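You operate a simulated robot arm through the tools that you are given. There is no shell and no other tool.

The job below is to be done with a simulated robot arm. You get a single attempt, and the scene is never put back.

## Task
Shut the tunnel down; fan and belt run till it shows 50.
Fine: heat button off first; belt and fan off with one push each, at 50 or less on the display; each button off before its lever on the control box goes off; leave the knob.
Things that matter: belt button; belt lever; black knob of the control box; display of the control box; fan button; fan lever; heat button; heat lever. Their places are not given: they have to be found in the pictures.

The check looks at the end state, three seconds after you hand in, the way a careful person would. Anything else that was tipped, shoved, dropped, spilled or broken makes it a failure.

## Robot
A 7-joint arm with a two-finger parallel gripper, fixed in place. Base frame: the origin is on the floor under the middle of its stand, x ahead of it, y to its left, z up. Lengths are in mm, angles in rad, forces in N, time in s.
With the tool pointing down near the work surface it reaches from about 180 to 660 mm from the base axis. Its first joint turns from -1.152 to 1.152 rad. Payload 1.57 kg.
The TCP is the grasp point between the finger pads, 30 mm short of the fingertips. In the tool frame z runs along the fingers and y along their closing line. The gripper opens to 110 mm. The fingers are 24 mm wide and 12 mm thick; the gripper's body (48 by 112 mm) begins 78 mm behind the TCP.
Orientation is that of the tool frame in the base frame, as a unit quaternion [w, x, y, z]. With the fingers straight down and closing along the base's y, the tool's x points along the base's -x, its y along +y and its z along -z.

## Interface
- The arm moves only by the tool servo_tool. Its argument "rows" is text: rows parted by semicolons, each of 7 numbers parted by spaces: the shift along the base's x, y, z in cm, then the turn, a rotation vector about the base's x, y, z in rad, then the gripper command, from -1 (shut) to 1 (fully open), values between in proportion. In form: dx dy dz rx ry rz hand; .... A call has 1 to 20 rows; each row is the pose to reach, as a shift and turn from the pose commanded when the call began. Each row takes 0.2 s and may step no farther than 50 mm and 0.15 rad from the row before; otherwise, or with a gripper value out of range, the whole call is refused. A pose out of reach is approached as far as the arm can. The call stops where the force on the tool passes 40 N (or 10 N more than at its start, if that is more) or the arm is blocked; 0.2 s more then pass. Each finger travels about 108 mm/s and halts on what it meets, pressing with about 22 N; the grip force reading is that of the motor and also rises with nothing between the fingers. The clock runs only during rows and for 0.2 s after the last one: add rows that repeat a pose to give the fingers time. The reply holds the time, the measured pose of the TCP, the force on the tool along the base axes, the opening and the grip force, in the units named above and with some noise, with the torque about the TCP (base axes, N m) and any sound that the robot's microphone picked up.
- Cameras (640 x 400 px; columns grow to the right, rows downward): "scene" is fixed at [148.4, -368.1, 1454.1]; the picture's right is [0.86, -0.51, 0.00], its down [-0.12, -0.20, -0.97] and it looks along [0.49, 0.84, -0.23] (base axes); focal length 316 px, centre (320, 200). "wrist" rides on the gripper at [70, 16, -141] in the tool frame; the picture's right is [-0.23, 0.97, 0.00], its down [-0.86, -0.20, -0.48] and it looks along [-0.47, -0.11, 0.88] (tool axes); focal length 222 px, centre (320, 200).
- get_image(camera): a new picture of that camera. No time passes.
- point_at(camera, pixels): for up to 12 pixels [column, row] of the newest picture of that camera ("zoom" is the newest enlarged one), the place [x, y, z] in the base frame of the surface seen there, good to about 2 mm, but the place of the scene camera against the robot may be out by one fixed shift of up to 25 mm in any direction. No time passes.
- close_up(camera, box): a new picture of the part [left, top, right, bottom] of that camera's present view, enlarged. No time passes.
- hand_in(): hands the job in; it is judged then, once.

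Open the gripper and draw the arm clear of the work before you hand the job in, unless the task says otherwise.

The tools are called as a command line: name --argument value ..., lists and objects as JSON in quotes. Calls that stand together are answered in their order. servo_tool: Moves the arm, as the interface text tells. Its arguments: {"type":"object","properties":{"rows":{"type":"string"}},"required":["rows"]} The other tools are called the same way: get_image (camera) takes a picture; point_at (camera, pixels) gives the place of the surface under pixels of a picture; close_up (camera, box) takes an enlarged picture of a part of a camera's view; hand_in () hands the job in.

At the start:

```text
time: 0.0
position: [311.6, 181.2, 1317.9]
tool_rot: [0.0, -0.001, 1.0, 0.0]
wrist_force: [-1.0, 0.0, -0.2]
moment: [-0.05, -0.01, 0.02]
opening: 110.3
grip_force: 0.1
```

scene: 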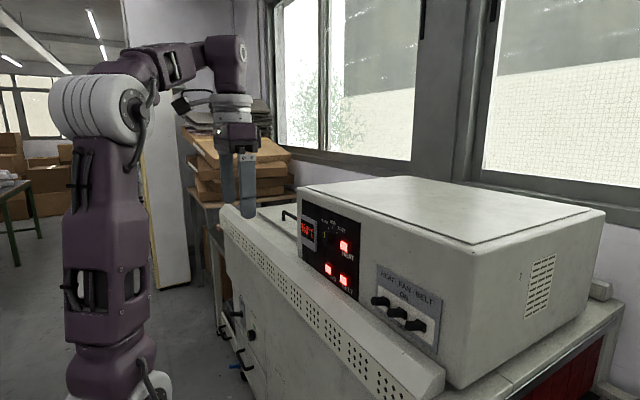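
wrist: 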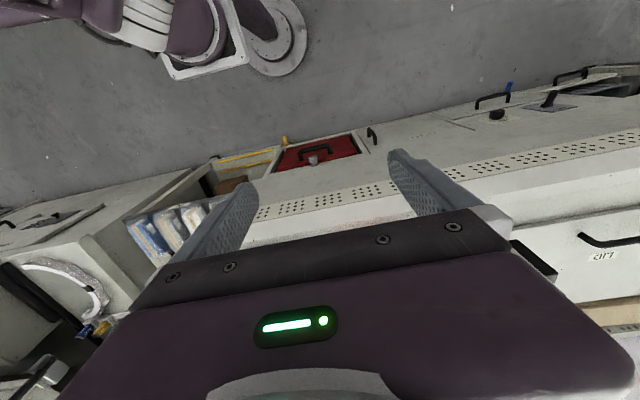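

The scene picture shows the control box with a dark display panel near (330,250) and a lever panel near (405,308). I take enlarged pictures of both.

close_up --camera "scene" --box '[290, 195, 370, 305]'

close_up --camera "scene" --box '[360, 255, 450, 355]'

```text
3.64 times, centred on (330, 250) of scene
```

zoom: 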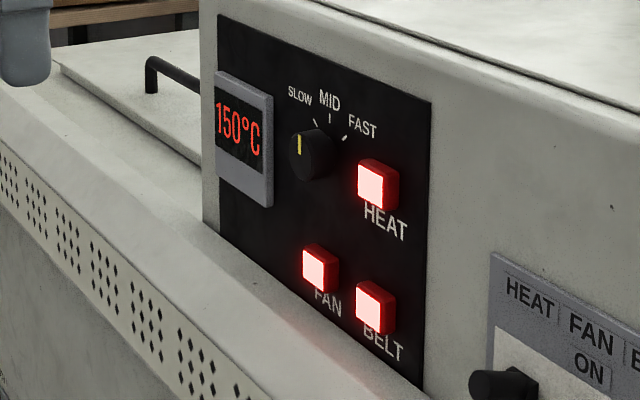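

```text
4.00 times, centred on (405, 305) of scene
```

zoom: 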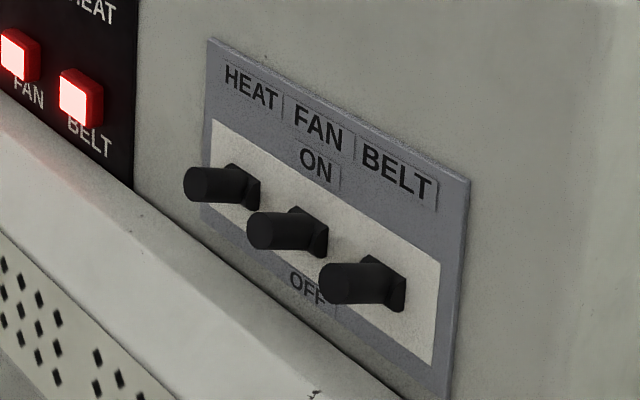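

The display reads 150°C, and the HEAT, FAN and BELT buttons are lit. The levers sit at zoom (200,185), (265,230) and (340,283). I measure the lever panel points.

point_at --camera "zoom" --pixels '[[197, 186], [240, 182], [262, 232], [305, 228], [336, 284], [385, 278], [225, 140], [425, 340], [225, 215], [460, 185], [212, 50], [250, 280]]'

point_at --camera "scene" --pixels '[[344, 247], [329, 269], [343, 281], [328, 234], [310, 234], [302, 220], [358, 240], [355, 297], [300, 190], [465, 245], [370, 330], [445, 380]]'

close_up --camera "scene" --box '[290, 195, 370, 305]'

```text
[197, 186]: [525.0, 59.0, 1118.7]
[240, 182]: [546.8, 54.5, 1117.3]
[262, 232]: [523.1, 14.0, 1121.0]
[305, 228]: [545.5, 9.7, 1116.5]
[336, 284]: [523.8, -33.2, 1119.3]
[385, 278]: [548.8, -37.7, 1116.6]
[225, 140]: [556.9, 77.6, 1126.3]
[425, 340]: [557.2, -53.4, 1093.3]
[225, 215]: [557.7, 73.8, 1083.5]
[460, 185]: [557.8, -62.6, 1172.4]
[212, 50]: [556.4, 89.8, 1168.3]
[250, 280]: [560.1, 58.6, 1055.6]
```

```text
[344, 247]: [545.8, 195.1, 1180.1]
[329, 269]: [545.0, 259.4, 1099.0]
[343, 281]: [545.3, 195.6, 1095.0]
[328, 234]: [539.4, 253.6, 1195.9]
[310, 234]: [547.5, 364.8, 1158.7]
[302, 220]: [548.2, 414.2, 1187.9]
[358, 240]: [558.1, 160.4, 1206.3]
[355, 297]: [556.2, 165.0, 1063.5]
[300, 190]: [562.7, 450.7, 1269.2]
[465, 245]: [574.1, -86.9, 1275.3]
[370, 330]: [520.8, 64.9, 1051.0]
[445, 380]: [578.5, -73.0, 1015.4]
```

```text
3.64 times, centred on (330, 250) of scene
```

zoom: 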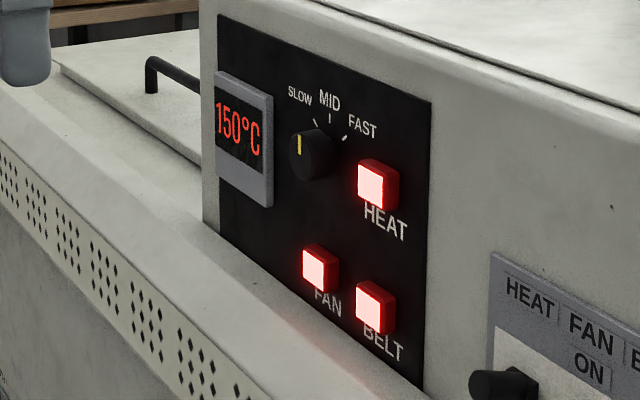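

Levers are at about y=59, 14, -33 and buttons at about x=545 in the scene frame, still subject to the unknown camera shift. Before moving I measure the ledge in front of the box, at pixels around (300,275), (250,225) and (385,350).

point_at --camera "scene" --pixels '[[235, 215], [270, 240], [300, 265], [300, 285], [300, 300], [340, 300], [340, 325], [380, 345], [420, 375], [400, 390], [290, 330], [247, 200]]'

close_up --camera "scene" --box '[160, 100, 320, 200]'

```text
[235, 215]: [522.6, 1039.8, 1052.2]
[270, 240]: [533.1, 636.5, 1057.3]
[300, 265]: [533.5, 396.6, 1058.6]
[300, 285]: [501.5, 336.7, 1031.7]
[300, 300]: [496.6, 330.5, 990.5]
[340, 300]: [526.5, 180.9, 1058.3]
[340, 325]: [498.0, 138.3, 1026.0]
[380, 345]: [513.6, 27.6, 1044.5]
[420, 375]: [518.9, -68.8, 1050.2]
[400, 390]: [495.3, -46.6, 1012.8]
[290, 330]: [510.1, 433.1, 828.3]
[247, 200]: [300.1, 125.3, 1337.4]
```

```text
4.00 times, centred on (240, 150) of scene
```

zoom: 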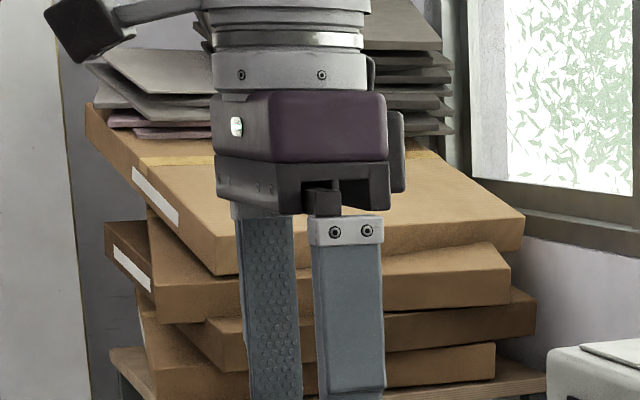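

The ledge in front of the panel runs from about x=497, z=1031 up to the face at about x=557, with free space at x<497. I tilt the tool 60° about base y, so the fingers point forward and down, close the gripper and lower a little, staying well away from the box.

servo_tool --rows "0 0 0 0 -0.15 0 -1; 0 0 -1 0 -0.3 0 -1; 0 0 -2 0 -0.45 0 -1; 0 0 -3 0 -0.6 0 -1; 0 0 -4 0 -0.75 0 -1; 0 0 -5 0 -0.9 0 -1; 0 0 -6 0 -1.05 0 -1; 0 0 -6 0 -1.05 0 -1"

get_image --camera "wrist"

get_image --camera "scene"

```text
time: 1.8
position: [311.2, 183.2, 1258.8]
tool_rot: [0.502, -0.001, 0.865, 0.001]
wrist_force: [0.7, 0.6, -0.1]
moment: [0.01, 0.01, 0.05]
opening: 0.1
grip_force: 21.1
```

```text
taken
```

wrist: 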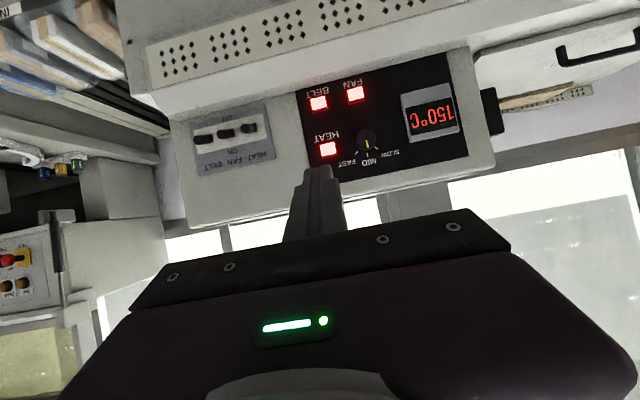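

```text
taken
```

scene: 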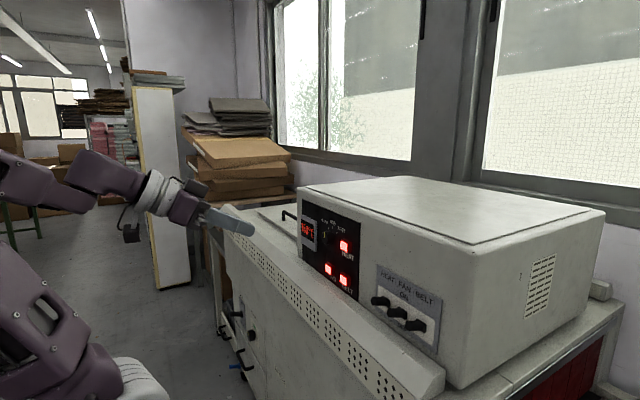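

The wrist view, upside down, shows the panel: HEAT (328,149), BELT (318,103), FAN (354,94), knob (367,143), and levers at (249,128), (226,133) and (203,138). I measure these with the wrist camera to remove the scene shift.

close_up --camera "wrist" --box '[170, 60, 490, 200]'

point_at --camera "wrist" --pixels '[[328, 149], [318, 103], [354, 94], [367, 143], [249, 128], [226, 133], [203, 138], [340, 120], [250, 100], [250, 85], [300, 75], [240, 190]]'

point_at --camera "scene" --pixels '[[344, 247], [329, 269], [343, 281], [250, 232], [240, 222], [247, 226]]'

```text
2.00 times, centred on (330, 130) of wrist
```

zoom: 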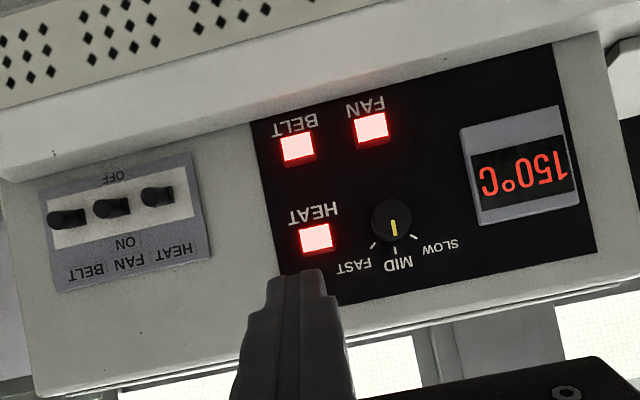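

```text
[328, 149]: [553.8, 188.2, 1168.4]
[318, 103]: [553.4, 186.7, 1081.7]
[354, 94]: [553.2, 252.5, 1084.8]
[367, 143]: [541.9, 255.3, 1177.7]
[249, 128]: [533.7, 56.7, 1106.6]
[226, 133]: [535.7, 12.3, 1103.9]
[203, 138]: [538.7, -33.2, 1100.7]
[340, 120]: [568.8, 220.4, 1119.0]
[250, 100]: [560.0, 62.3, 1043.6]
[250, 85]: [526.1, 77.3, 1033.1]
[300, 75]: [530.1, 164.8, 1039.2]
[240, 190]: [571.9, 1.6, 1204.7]
```

```text
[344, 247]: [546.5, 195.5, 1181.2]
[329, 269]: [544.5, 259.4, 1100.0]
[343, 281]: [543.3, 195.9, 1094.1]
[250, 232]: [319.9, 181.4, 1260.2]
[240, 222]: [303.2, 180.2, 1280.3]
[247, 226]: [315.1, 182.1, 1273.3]
```

Wrist measurements put HEAT at about [553.6, 188, 1168], BELT at [553, 187, 1082] and FAN at [553, 252, 1085], so the scene camera is shifted by about (-8.5, +7.5, +13). I move to a stand-off in front of HEAT, with the tip upper corner about 45 mm short of it.

servo_tool --rows "4 0.2 -2 0 0 0 -1; 8 0.3 -4 0 0 0 -1; 12 0.5 -6 0 0 0 -1; 15 0.6 -8 0 0 0 -1; 16.5 0.6 -8.6 0 0 0 -1; 16.5 0.6 -8.6 0 0 0 -1; 16.5 0.6 -8.6 0 0 0 -1"

get_image --camera "wrist"

get_image --camera "scene"

```text
time: 3.4
position: [477.1, 186.7, 1175.0]
tool_rot: [0.501, 0.0, 0.865, 0.0]
wrist_force: [-0.3, 0.0, 0.2]
moment: [0.0, -0.03, 0.03]
opening: 0.0
grip_force: 21.3
```

```text
taken
```

wrist: 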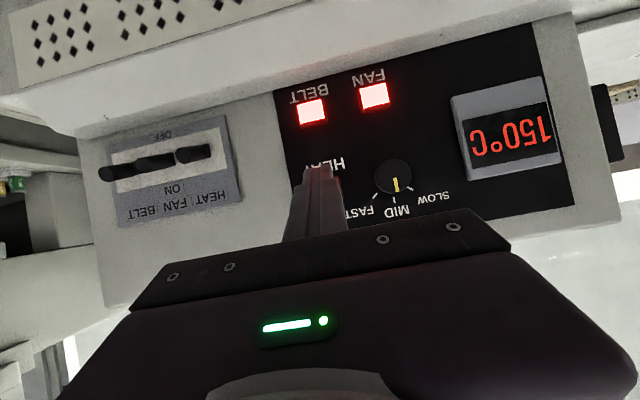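

```text
taken
```

scene: 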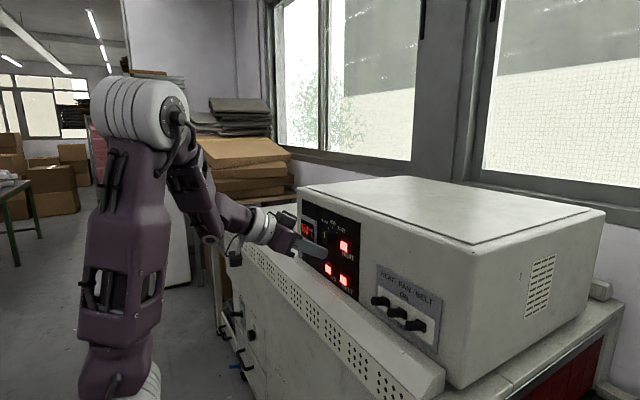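

The finger tip now covers HEAT in the wrist view, while BELT (312,111), FAN (374,96) and the levers (195,155), (155,165) and (115,173) are visible. I measure them from this closer pose before pressing.

point_at --camera "wrist" --pixels '[[312, 111], [374, 96], [394, 175], [200, 155], [185, 157], [150, 164], [110, 173], [325, 163], [315, 172], [338, 190], [340, 140], [220, 180]]'

close_up --camera "wrist" --box '[260, 80, 420, 220]'

close_up --camera "scene" --box '[270, 200, 370, 300]'

```text
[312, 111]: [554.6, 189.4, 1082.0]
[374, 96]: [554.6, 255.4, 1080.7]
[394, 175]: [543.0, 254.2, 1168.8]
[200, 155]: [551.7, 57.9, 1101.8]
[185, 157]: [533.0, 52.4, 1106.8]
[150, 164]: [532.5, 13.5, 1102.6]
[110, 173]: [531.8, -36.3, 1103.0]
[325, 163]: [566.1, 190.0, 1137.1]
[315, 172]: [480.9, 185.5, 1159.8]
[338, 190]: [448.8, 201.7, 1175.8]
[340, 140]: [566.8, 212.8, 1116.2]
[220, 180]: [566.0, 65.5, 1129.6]
```

```text
2.86 times, centred on (340, 150) of wrist
```

zoom: 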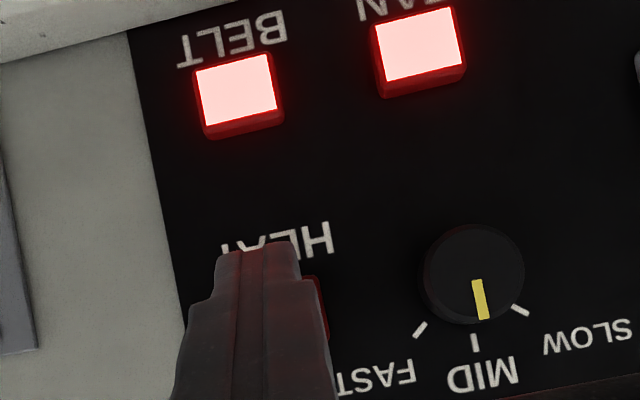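

```text
4.00 times, centred on (320, 250) of scene
```

zoom: 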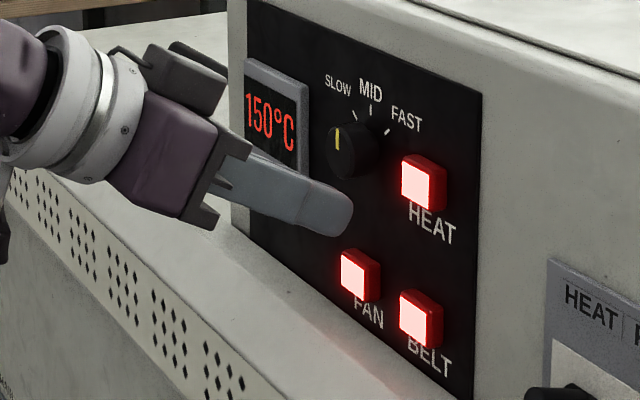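

The buttons are about 28 mm square, with HEAT centred at about y=188, z=1168 and the tip lined up on it. I move to within a few millimetres of HEAT's face, then press in small steps while reading the force.

servo_tool --rows "2 0.1 0 0 0 0 -1; 3.5 0.1 0 0 0 0 -1; 4 0.1 0 0 0 0 -1; 4.2 0.1 0 0 0 0 -1; 4.4 0.1 0 0 0 0 -1; 4.6 0.1 0 0 0 0 -1"

close_up --camera "scene" --box '[270, 200, 370, 300]'

close_up --camera "wrist" --box '[240, 60, 600, 260]'

```text
time: 4.8
position: [523.7, 188.9, 1172.2]
tool_rot: [0.501, 0.0, 0.866, 0.0]
wrist_force: [0.0, 0.2, 0.4]
moment: [-0.03, 0.01, -0.01]
opening: 0.2
grip_force: 21.8
```

```text
4.00 times, centred on (320, 250) of scene
```

zoom: 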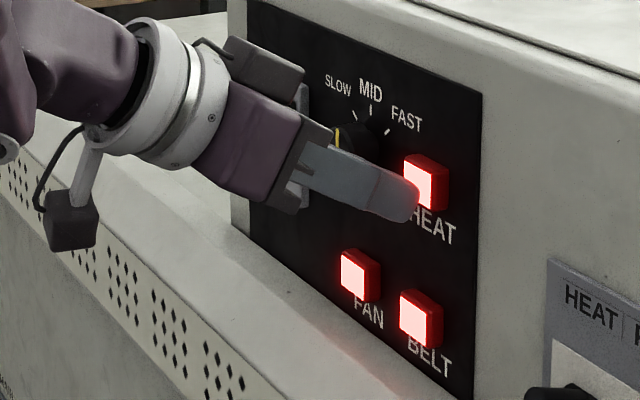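

```text
1.78 times, centred on (420, 160) of wrist
```

zoom: 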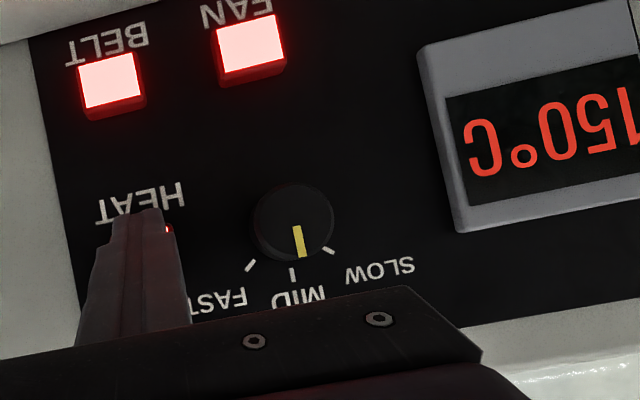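

The tip is just short of HEAT with force near 0 and sits slightly low on its face. I raise it 5 mm and press in 2 mm steps.

servo_tool --rows "0 0 0.5 0 0 0 -1; 0.2 0 0.5 0 0 0 -1; 0.4 0 0.5 0 0 0 -1; 0.6 0 0.5 0 0 0 -1"

close_up --camera "scene" --box '[270, 200, 370, 300]'

```text
time: 5.8
position: [529.2, 188.5, 1177.5]
tool_rot: [0.501, 0.0, 0.865, 0.0]
wrist_force: [-14.5, -4.8, 3.5]
moment: [-0.03, -0.03, -0.15]
opening: 0.1
grip_force: 21.5
heard: click
```

```text
4.00 times, centred on (320, 250) of scene
```

zoom: 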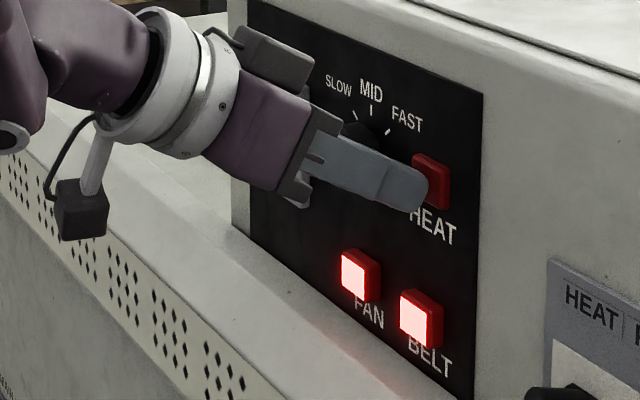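

A click was heard at 14 N and the HEAT light went out. I retract straight back along -x and check that it stays off.

servo_tool --rows "-0.5 0 0 0 0 0 -1; -2 0 0 0 0 0 -1; -4.5 0 0 0 0 0 -1; -8 0 0 0 0 0 -1; -8 0 0 0 0 0 -1"

close_up --camera "scene" --box '[270, 200, 370, 300]'

get_image --camera "wrist"

```text
time: 7.0
position: [447.1, 189.1, 1176.6]
tool_rot: [0.501, 0.0, 0.866, 0.0]
wrist_force: [-0.5, 0.1, 0.2]
moment: [0.01, 0.0, -0.02]
opening: 0.0
grip_force: 21.7
```

```text
4.00 times, centred on (320, 250) of scene
```

zoom: 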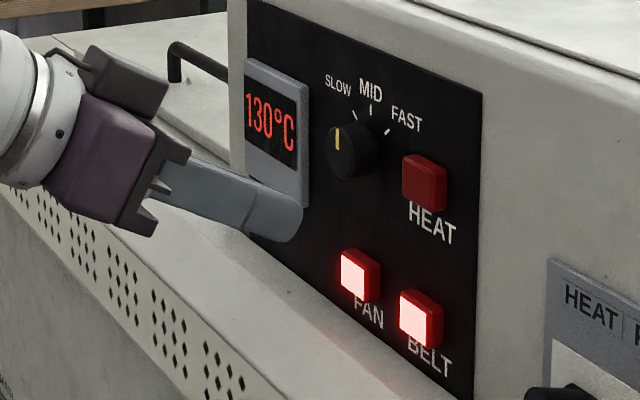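

```text
taken
```

wrist: 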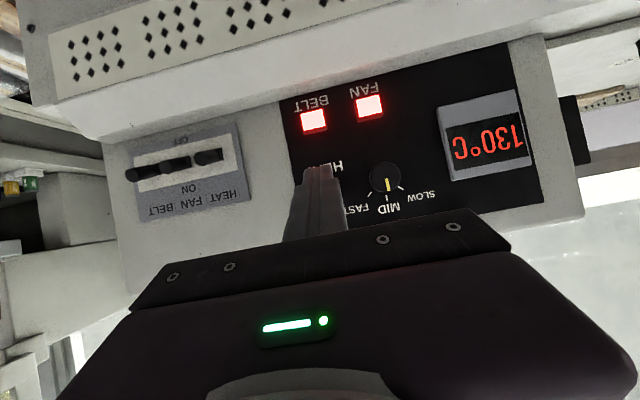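

HEAT stays off, the display shows 130°C and is falling, and FAN and BELT are still lit. I look closely at the levers at (150–210,160) in the wrist view to learn how they move.

close_up --camera "wrist" --box '[110, 110, 270, 230]'

close_up --camera "scene" --box '[365, 270, 435, 345]'

```text
3.33 times, centred on (190, 170) of wrist
```

zoom: 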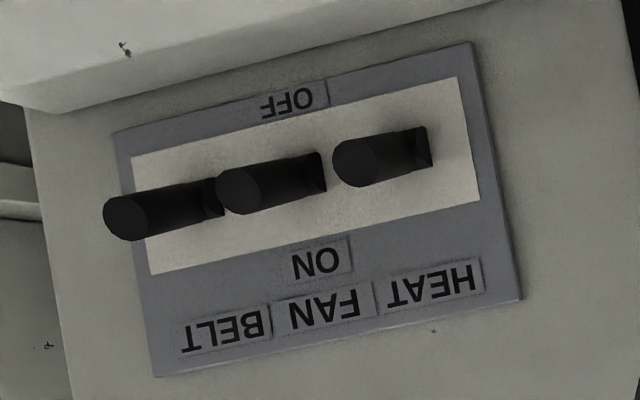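

```text
5.33 times, centred on (400, 308) of scene
```

zoom: 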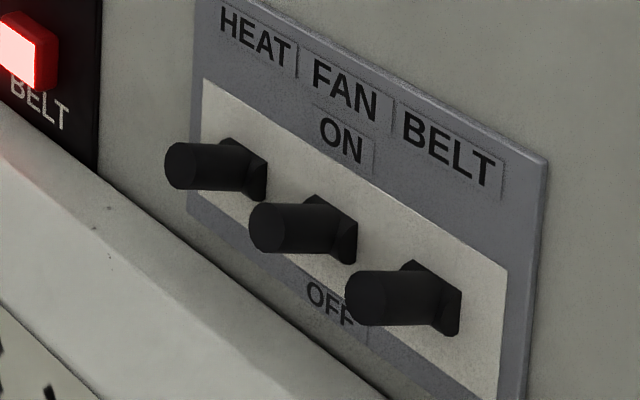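

The levers look like roughly 16 mm thick rods sticking out of a white plate. I measure points along the heat lever and the others to find their tilt.

point_at --camera "zoom" --pixels '[[180, 148], [210, 148], [225, 148], [180, 165], [200, 165], [222, 165], [240, 165], [258, 170], [182, 184], [215, 184], [230, 145], [255, 195]]'

point_at --camera "wrist" --pixels '[[203, 153], [201, 159], [199, 162], [212, 156], [220, 150], [221, 156], [220, 160], [210, 163], [206, 166], [215, 162], [222, 145], [225, 172]]'

```text
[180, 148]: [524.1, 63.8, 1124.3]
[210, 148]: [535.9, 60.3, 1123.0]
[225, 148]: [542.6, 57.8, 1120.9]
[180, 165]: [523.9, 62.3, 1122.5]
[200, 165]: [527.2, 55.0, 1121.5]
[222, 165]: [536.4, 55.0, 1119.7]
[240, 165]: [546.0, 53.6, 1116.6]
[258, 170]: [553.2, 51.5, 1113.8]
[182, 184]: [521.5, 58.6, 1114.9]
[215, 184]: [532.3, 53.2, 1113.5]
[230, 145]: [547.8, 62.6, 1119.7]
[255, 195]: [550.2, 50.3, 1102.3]
```

```text
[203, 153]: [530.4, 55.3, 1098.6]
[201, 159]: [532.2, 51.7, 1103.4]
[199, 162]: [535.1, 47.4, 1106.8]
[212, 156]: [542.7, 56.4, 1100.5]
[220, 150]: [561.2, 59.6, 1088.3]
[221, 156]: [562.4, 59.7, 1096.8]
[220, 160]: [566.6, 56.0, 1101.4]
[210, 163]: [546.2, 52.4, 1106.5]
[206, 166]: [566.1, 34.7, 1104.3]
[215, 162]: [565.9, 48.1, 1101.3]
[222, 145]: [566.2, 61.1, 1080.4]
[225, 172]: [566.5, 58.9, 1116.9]
```

The heat lever tip is near robot [532, 53, 1105] with its root near [562, 55, 1096], so it is tilted up (ON) by about 15–17°. I move the fingertip to a place just above this lever, to push it down to OFF.

servo_tool --rows "0 -4.5 0 0 0 0 -1; 0 -9 0 0 0 0 -1; 0 -13.6 0 0 0 0 -1; 3 -13.6 -0.7 0 0 0 -1; 6 -13.6 -1.5 0 0 0 -1; 7.7 -13.6 -2.5 0 0 0 -1; 7.7 -13.6 -2.5 0 0 0 -1"

close_up --camera "scene" --box '[340, 235, 450, 345]'

get_image --camera "wrist"

```text
time: 8.6
position: [526.3, 49.2, 1146.2]
tool_rot: [0.5, 0.0, 0.866, 0.001]
wrist_force: [0.0, 0.9, 0.1]
moment: [0.0, -0.03, -0.04]
opening: 0.0
grip_force: 20.8
out of reach, approached as far as the arm can: row 1, 2, 3, 4, 5
```

```text
3.64 times, centred on (395, 290) of scene
```

zoom: 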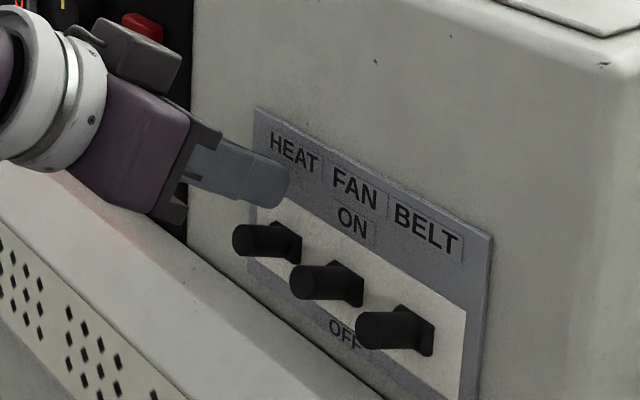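

```text
taken
```

wrist: 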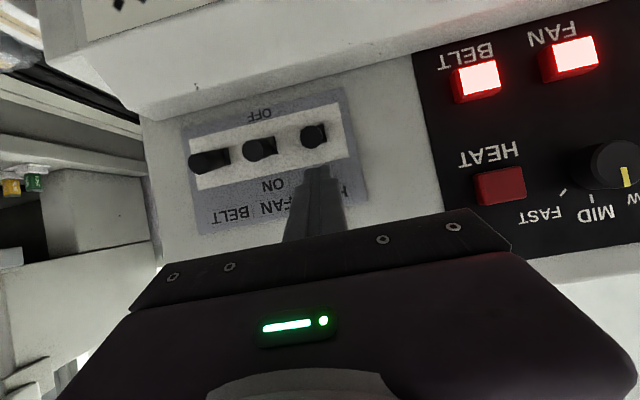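

The fingertip at (318,172) is just above the heat lever, whose end is at (313,138) in the wrist view. I measure the lever ends from this close pose.

point_at --camera "wrist" --pixels '[[313, 138], [256, 151], [198, 163], [318, 168], [310, 130], [324, 138], [303, 138], [313, 147], [318, 172], [325, 175], [475, 82], [572, 57]]'

close_up --camera "wrist" --box '[170, 80, 370, 220]'

```text
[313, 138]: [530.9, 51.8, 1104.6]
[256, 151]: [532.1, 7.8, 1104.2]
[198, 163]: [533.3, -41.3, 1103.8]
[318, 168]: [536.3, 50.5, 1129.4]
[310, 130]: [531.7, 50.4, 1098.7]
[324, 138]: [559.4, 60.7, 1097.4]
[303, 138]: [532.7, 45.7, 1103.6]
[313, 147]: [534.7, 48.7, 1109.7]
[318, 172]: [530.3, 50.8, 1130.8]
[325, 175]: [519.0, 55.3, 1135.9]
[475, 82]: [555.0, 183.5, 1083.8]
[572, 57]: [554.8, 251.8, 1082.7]
```

```text
2.86 times, centred on (270, 150) of wrist
```

zoom: 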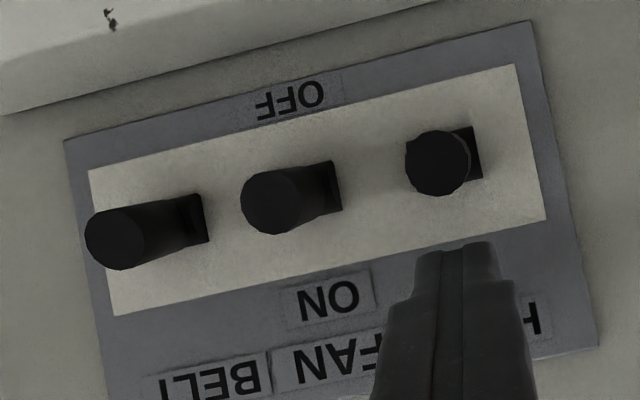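

Heat lever end centre is [531, 52, 1104.6] and the finger is centred at about y=50.5 above it. I push down in 3 mm steps.

servo_tool --rows "0 0.1 -0.5 0 0 0 -1; 0 0.1 -0.8 0 0 0 -1; 0 0.1 -1.1 0 0 0 -1; 0 0.1 -1.4 0 0 0 -1; 0 0.1 -1.7 0 0 0 -1; 0 0.1 -2.0 0 0 0 -1; 0 0.1 -2.3 0 0 0 -1; 0 0.1 -2.6 0 0 0 -1"

close_up --camera "scene" --box '[340, 235, 450, 345]'

close_up --camera "wrist" --box '[170, 80, 370, 220]'

```text
time: 10.4
position: [527.5, 53.6, 1127.3]
tool_rot: [0.5, 0.0, 0.866, 0.0]
wrist_force: [0.3, -0.4, 1.4]
moment: [0.02, 0.0, -0.01]
opening: 0.2
grip_force: 22.1
```

```text
3.64 times, centred on (395, 290) of scene
```

zoom: 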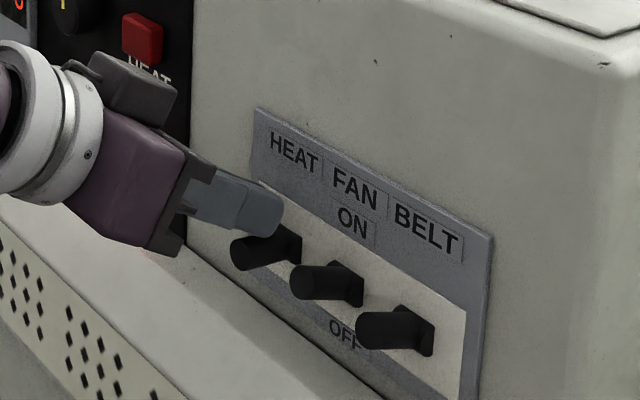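

```text
2.86 times, centred on (270, 150) of wrist
```

zoom: 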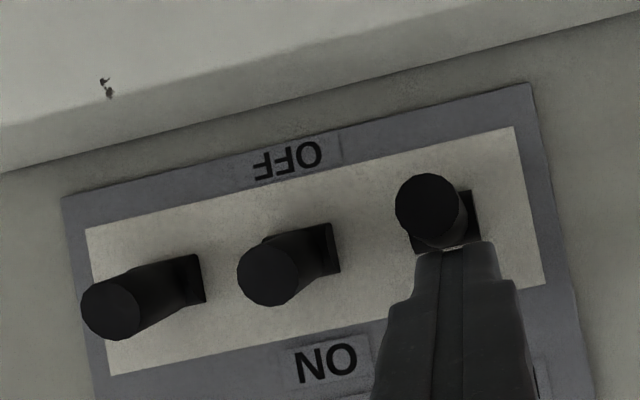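

The lever is moving down with little force (1.4 N) and is past level in the views. I continue down in 3 mm steps until it reaches its stop.

servo_tool --rows "0 0 -0.3 0 0 0 -1; 0 0 -0.6 0 0 0 -1; 0 0 -0.9 0 0 0 -1; 0 0 -1.2 0 0 0 -1"

close_up --camera "scene" --box '[340, 235, 450, 345]'

get_image --camera "wrist"

```text
time: 11.4
position: [533.2, 54.7, 1121.8]
tool_rot: [0.507, -0.002, 0.862, -0.001]
wrist_force: [-11.1, -2.2, 15.7]
moment: [-0.04, -0.06, -0.01]
opening: 0.0
grip_force: 21.4
out of reach, approached as far as the arm can: row 1, 2, 3, 4
stopped in row 4: the force on the tool passed its limit at 59 N (the readings are from after the stop); the commanded pose is now the measured one
```

```text
3.64 times, centred on (395, 290) of scene
```

zoom: 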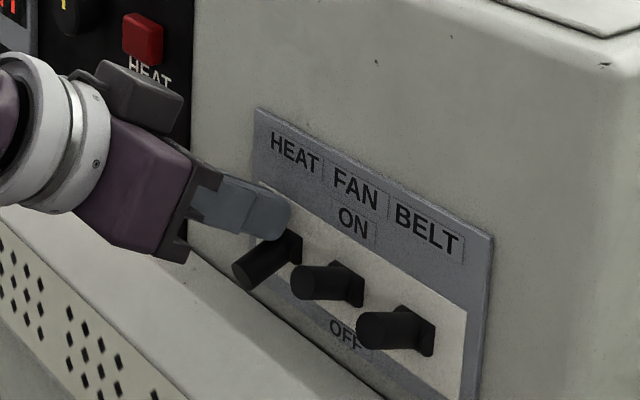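

```text
taken
```

wrist: 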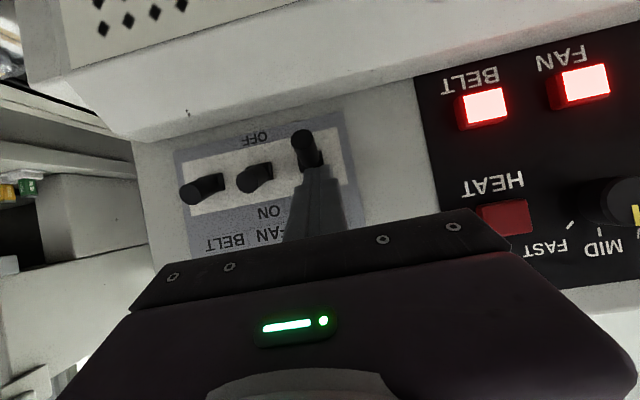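

The heat lever is now swung down to OFF, with its end at (303,135) in the wrist view. The stop came as the arm reached its limit at this tilt. I back off upward while turning the tool steeper, then check lever and display.

servo_tool --rows "-0.4 0 0.3 0 0 0 -1; -0.7 0 1.5 0 0 0 -1; -1 0 3.5 0 0.1 0 -1; -2 0 5.5 0 0.2 0 -1; -4 0 7 0 0.27 0 -1; -4 0 7 0 0.27 0 -1"

close_up --camera "scene" --box '[340, 235, 450, 345]'

get_image --camera "scene"

get_image --camera "wrist"

```text
time: 12.8
position: [494.3, 58.3, 1190.1]
tool_rot: [0.384, 0.0, 0.923, -0.001]
wrist_force: [1.1, 0.5, 0.1]
moment: [-0.02, 0.02, -0.01]
opening: 0.1
grip_force: 20.7
```

```text
3.64 times, centred on (395, 290) of scene
```

zoom: 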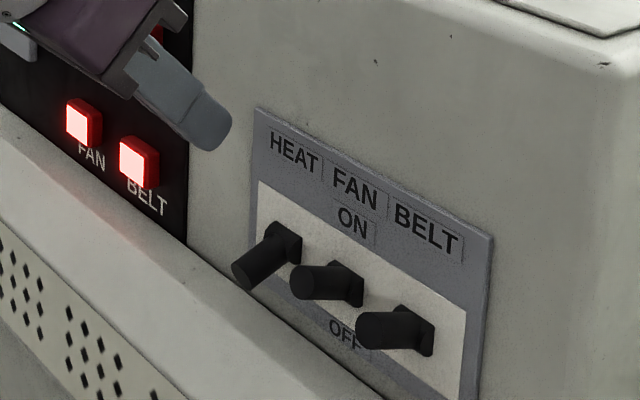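

```text
taken
```

scene: 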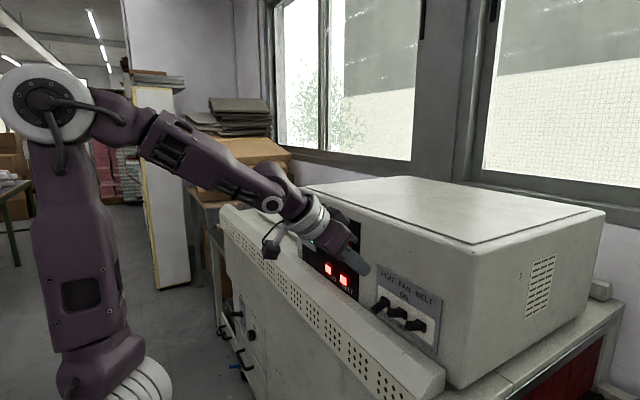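

```text
taken
```

wrist: 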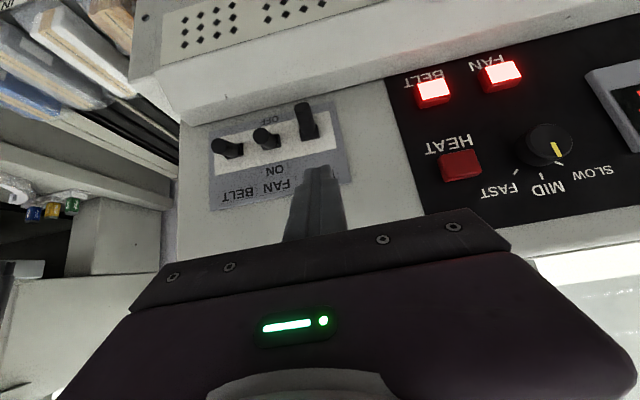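

The heat lever stays down at OFF, and BELT and FAN are still lit; the display is hidden. I move to a stand-off in front of BELT (y≈186.5, z≈1082), about 45 mm short, where the display can be read before any press.

servo_tool --rows "-2.9 0 0 0 0 0 -1; -2.9 4.3 -2 0 0 0 -1; -2.9 8.6 -4 0 0 0 -1; -2.9 13 -6 0 0 0 -1; -2.9 13 -9.5 0 0 0 -1; -2.9 13 -9.5 0 0 0 -1; -2.9 13 -9.5 0 0 0 -1"

get_image --camera "wrist"

close_up --camera "scene" --box '[270, 200, 370, 300]'

```text
time: 14.4
position: [441.7, 184.2, 1111.6]
tool_rot: [0.385, 0.0, 0.923, -0.002]
wrist_force: [0.2, -0.6, -0.3]
moment: [0.05, 0.02, 0.02]
opening: 0.1
grip_force: 21.6
out of reach, approached as far as the arm can: row 4, 5, 6, 7
```

```text
taken
```

wrist: 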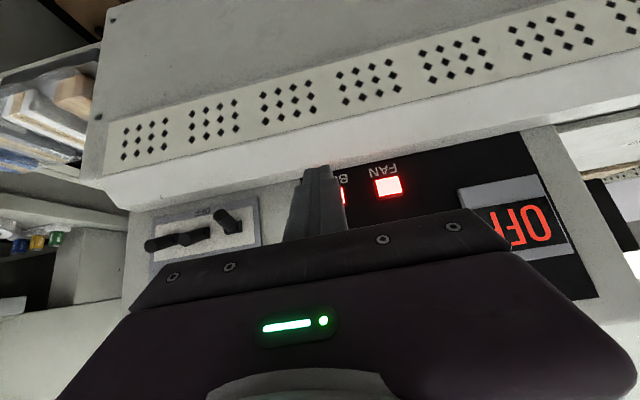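

```text
4.00 times, centred on (320, 250) of scene
```

zoom: 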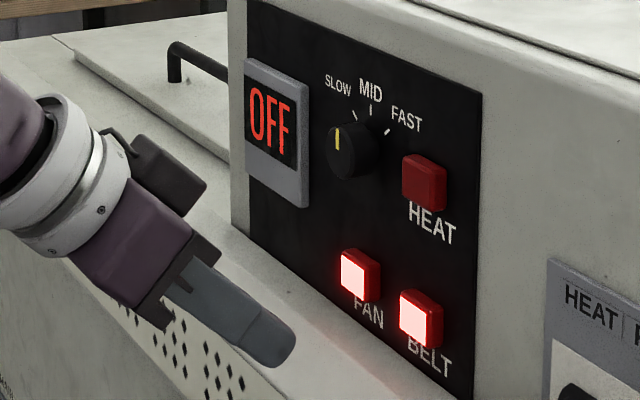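

The display now reads "OFF", while FAN and BELT are still lit and the heat lever is down. Turning the heat lever off seems to have blanked the temperature reading. I move up to a reachable pose in front of HEAT and let some time pass to see whether the display changes.

servo_tool --rows "-1 0 3 0 0 0 -1; -1 0 6 0 0 0 -1; -1 0 8 0 0 0 -1; -1 0 8 0 0 0 -1; -1 0 8 0 0 0 -1; -1 0 8 0 0 0 -1"

close_up --camera "scene" --box '[270, 200, 370, 300]'

get_image --camera "wrist"

```text
time: 15.8
position: [432.3, 183.0, 1191.0]
tool_rot: [0.384, 0.0, 0.923, -0.002]
wrist_force: [0.4, 0.0, 0.7]
moment: [0.0, -0.01, -0.03]
opening: 0.0
grip_force: 21.1
```

```text
4.00 times, centred on (320, 250) of scene
```

zoom: 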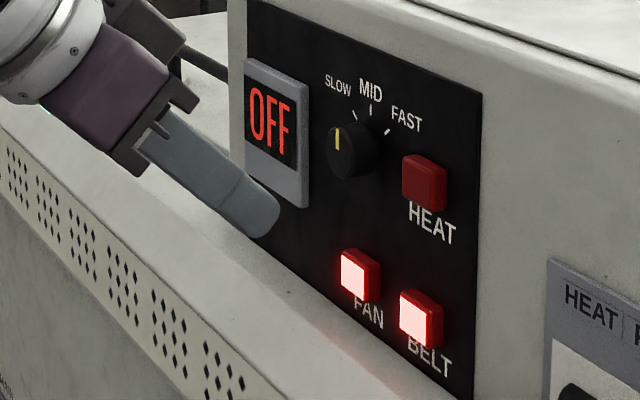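

```text
taken
```

wrist: 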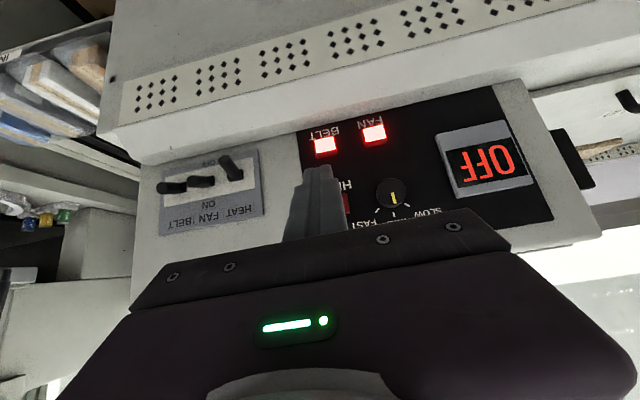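

The display stays at "OFF", so the heat lever evidently feeds it, and the heat lever must go back up so the reading can be seen (HEAT stays off by its button). First I measure the arm joints in the scene picture and the lever in the wrist picture, to plan reachable poses.

get_image --camera "scene"

close_up --camera "wrist" --box '[140, 130, 280, 250]'

point_at --camera "wrist" --pixels '[[227, 159], [231, 165], [237, 175], [200, 181], [170, 187], [230, 160], [223, 159], [240, 178], [226, 165], [220, 150], [262, 185], [150, 200]]'

```text
taken
```

scene: 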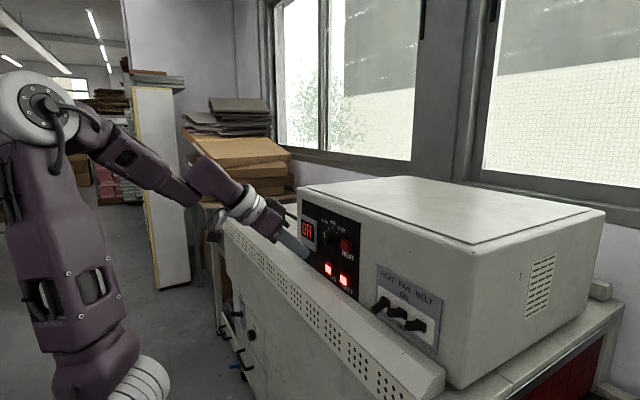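

```text
3.33 times, centred on (210, 190) of wrist
```

zoom: 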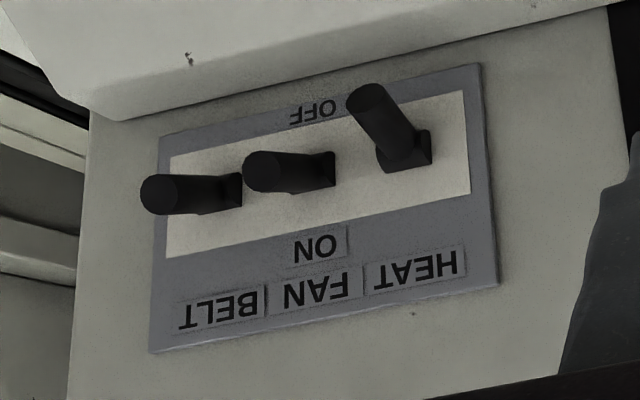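

```text
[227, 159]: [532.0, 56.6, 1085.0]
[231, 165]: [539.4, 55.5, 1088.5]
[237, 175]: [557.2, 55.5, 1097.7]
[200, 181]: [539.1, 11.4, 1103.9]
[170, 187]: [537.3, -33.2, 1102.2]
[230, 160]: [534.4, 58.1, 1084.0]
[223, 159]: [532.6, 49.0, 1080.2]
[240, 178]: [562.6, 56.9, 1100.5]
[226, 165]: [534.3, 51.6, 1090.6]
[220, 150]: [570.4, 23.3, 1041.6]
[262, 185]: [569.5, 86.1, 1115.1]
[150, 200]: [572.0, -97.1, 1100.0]
```

The heat lever end is now near [532, 52, 1081], against 1104.6 when ON, so it is fully at OFF. I measure the arm's elbow (45,103), shoulder (145,385) and wrist (262,212) in the scene picture to understand the reach limits.

point_at --camera "scene" --pixels '[[45, 103], [145, 385], [100, 360], [145, 165], [222, 185], [262, 212], [75, 290], [120, 150]]'

```text
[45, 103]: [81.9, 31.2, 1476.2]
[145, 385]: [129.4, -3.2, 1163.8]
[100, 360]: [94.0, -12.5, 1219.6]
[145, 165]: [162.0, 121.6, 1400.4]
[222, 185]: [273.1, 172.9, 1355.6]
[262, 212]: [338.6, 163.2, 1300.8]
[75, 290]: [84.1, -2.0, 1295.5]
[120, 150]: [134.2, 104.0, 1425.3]
```

The arm bends like one whose last wrist joint cannot point the tool above the forearm line, so low targets need a steeper tool. I go to about 30° from vertical and move to [500, 52, 1172], in front of and above the heat lever.

servo_tool --rows "1 -4 0 0 0.13 0 -1; 2.5 -8 0 0 0.26 0 -0.9; 4.5 -12 -1 0 0.26 0 -0.7; 6.8 -13.2 -2 0 0.26 0 -0.455; 6.8 -13.2 -2 0 0.26 0 -0.455; 6.8 -13.2 -2 0 0.26 0 -0.455"

get_image --camera "wrist"

get_image --camera "scene"

```text
time: 17.2
position: [497.2, 49.9, 1171.6]
tool_rot: [0.261, -0.001, 0.965, -0.001]
wrist_force: [0.1, 0.8, 0.6]
moment: [0.0, 0.0, 0.0]
opening: 29.8
grip_force: 0.1
```

```text
taken
```

wrist: 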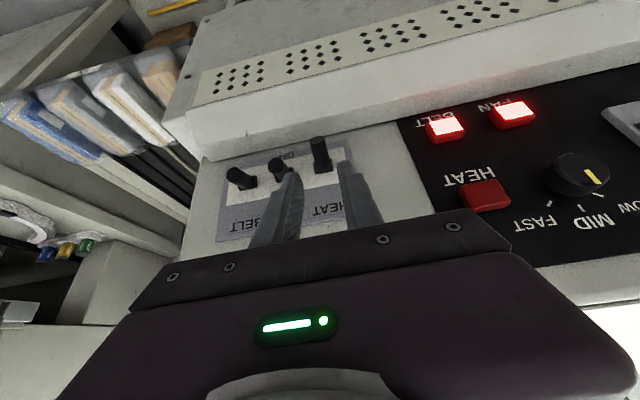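

```text
taken
```

scene: 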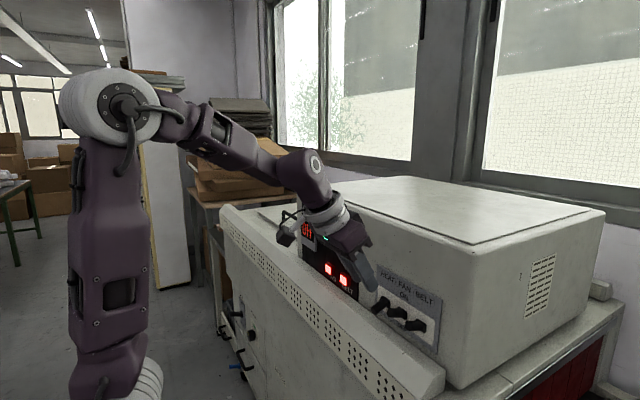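

The tool is now 30° from vertical with a 30 mm opening. In the wrist view the heat lever end at (320,143) lies between the finger tips at (293,178) and (344,168). I measure to centre precisely.

close_up --camera "wrist" --box '[210, 110, 390, 250]'

point_at --camera "wrist" --pixels '[[319, 143], [320, 152], [326, 168], [277, 166], [275, 173], [238, 176], [294, 176], [344, 166], [338, 180], [300, 185], [329, 160], [350, 175]]'

```text
2.86 times, centred on (300, 180) of wrist
```

zoom: 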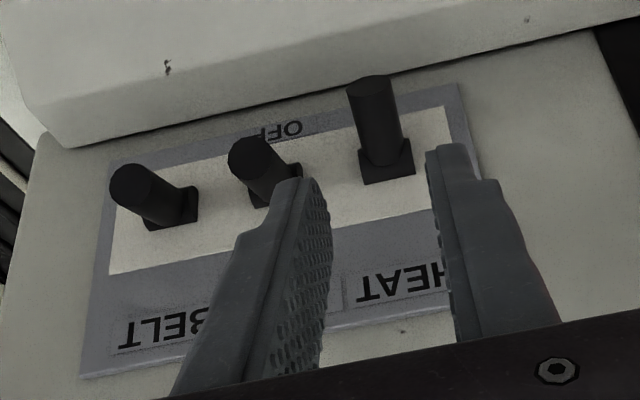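

```text
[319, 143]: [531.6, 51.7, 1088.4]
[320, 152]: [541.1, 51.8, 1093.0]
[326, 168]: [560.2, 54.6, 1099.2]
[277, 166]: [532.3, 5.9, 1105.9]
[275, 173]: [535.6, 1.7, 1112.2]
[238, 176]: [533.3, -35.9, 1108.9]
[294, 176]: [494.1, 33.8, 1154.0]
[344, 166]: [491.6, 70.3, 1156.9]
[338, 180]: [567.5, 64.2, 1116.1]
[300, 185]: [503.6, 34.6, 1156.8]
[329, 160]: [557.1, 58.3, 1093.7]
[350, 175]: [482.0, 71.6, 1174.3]
```

The heat lever centre is at y≈52 and the fingers are centred on it, with about 6 mm to spare next to the fan lever. I move forward and lower the open fingers around the heat lever, without gripping yet.

servo_tool --rows "2 0.1 -1 0 0 0 -0.455; 3.4 0.1 -2.2 0 0 0 -0.455; 3.4 0.1 -3.5 0 0 0 -0.455; 3.4 0.1 -5 0 0 0 -0.455; 3.4 0.1 -6 0 0 0 -0.455; 3.4 0.1 -6.7 0 0 0 -0.455; 3.4 0.1 -6.7 0 0 0 -0.455"

close_up --camera "wrist" --box '[210, 80, 430, 240]'

close_up --camera "scene" --box '[340, 235, 450, 345]'

```text
time: 18.8
position: [534.4, 50.8, 1104.0]
tool_rot: [0.262, -0.001, 0.965, -0.001]
wrist_force: [1.1, 0.7, 0.2]
moment: [-0.01, -0.01, -0.01]
opening: 30.0
grip_force: 0.1
```

```text
2.50 times, centred on (320, 160) of wrist
```

zoom: 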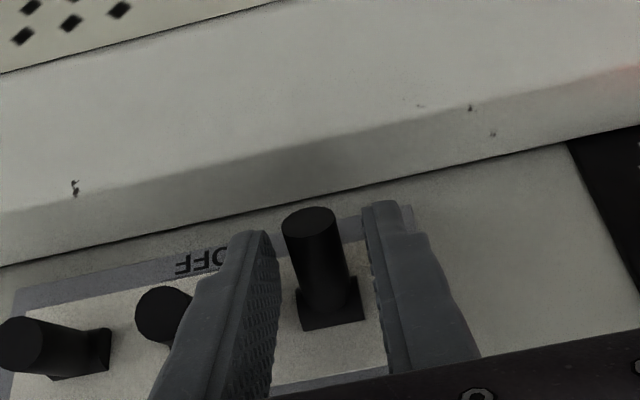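

```text
3.64 times, centred on (395, 290) of scene
```

zoom: 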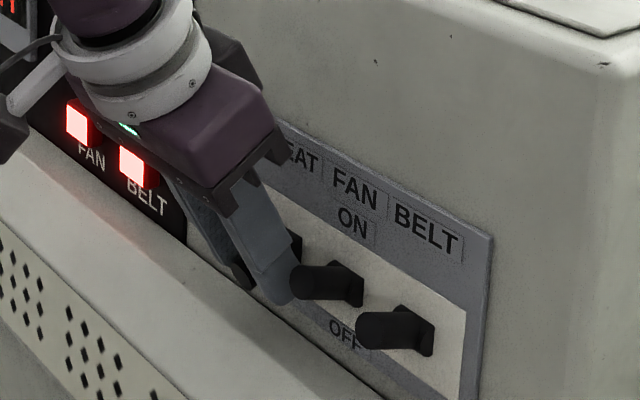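

The fingers stand on both sides of the heat lever without contact, and forces are near 0. I close on it, then lift 18 mm to bring it back to ON so the display can be read.

servo_tool --rows "0 0.1 0 0 0 0 -0.7; 0 0.1 0 0 0 0 -0.9; 0 0.1 0 0 0 0 -1; 0 0.1 0.4 0 0 0 -1; 0 0.1 0.8 0 0 0 -1; 0 0.1 1.2 0 0 0 -1; 0 0.1 1.6 0 0 0 -1; 0 0.1 1.9 0 0 0 -1"

close_up --camera "wrist" --box '[210, 80, 430, 240]'

close_up --camera "scene" --box '[285, 200, 435, 340]'

```text
time: 20.6
position: [532.6, 50.0, 1123.1]
tool_rot: [0.259, 0.0, 0.966, -0.003]
wrist_force: [-0.7, -26.0, -20.9]
moment: [-0.61, 0.6, -0.21]
opening: 14.9
grip_force: 30.9
```

```text
2.50 times, centred on (320, 160) of wrist
```

zoom: 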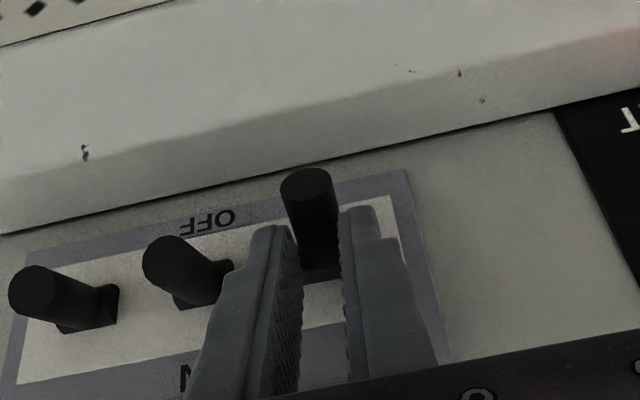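

```text
2.86 times, centred on (360, 270) of scene
```

zoom: 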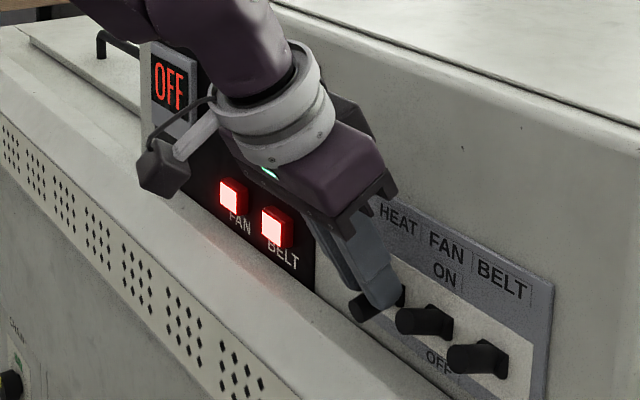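

The lever end, at zoom (306,183), still points down and the display still shows OFF, so the pads slipped along the rod. There is a -26 N sideways force and a -21 N downward force on the tool. I measure where the lever is now.

point_at --camera "wrist" --pixels '[[314, 153], [317, 165], [318, 178], [262, 178], [303, 175], [330, 170], [222, 190], [310, 200], [335, 200], [314, 149], [318, 185], [322, 190]]'

get_image --camera "wrist"

```text
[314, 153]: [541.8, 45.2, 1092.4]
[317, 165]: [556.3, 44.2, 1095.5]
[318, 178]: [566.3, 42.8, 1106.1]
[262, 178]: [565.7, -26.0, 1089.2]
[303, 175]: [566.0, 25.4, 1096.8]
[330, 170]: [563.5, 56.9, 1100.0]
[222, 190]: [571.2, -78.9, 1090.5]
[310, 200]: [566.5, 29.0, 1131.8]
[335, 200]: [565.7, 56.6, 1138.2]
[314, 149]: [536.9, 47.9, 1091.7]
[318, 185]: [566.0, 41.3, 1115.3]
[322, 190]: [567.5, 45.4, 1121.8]
```

```text
taken
```

wrist: 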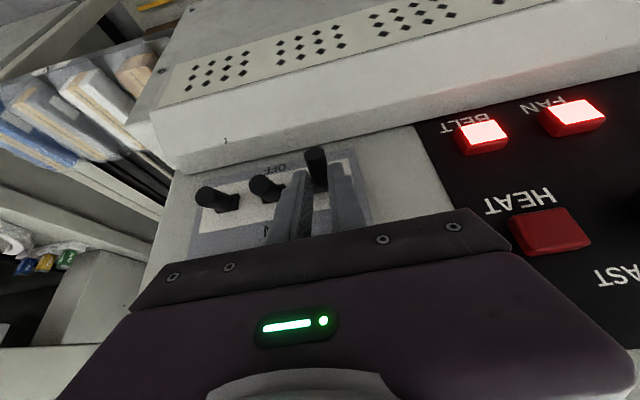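

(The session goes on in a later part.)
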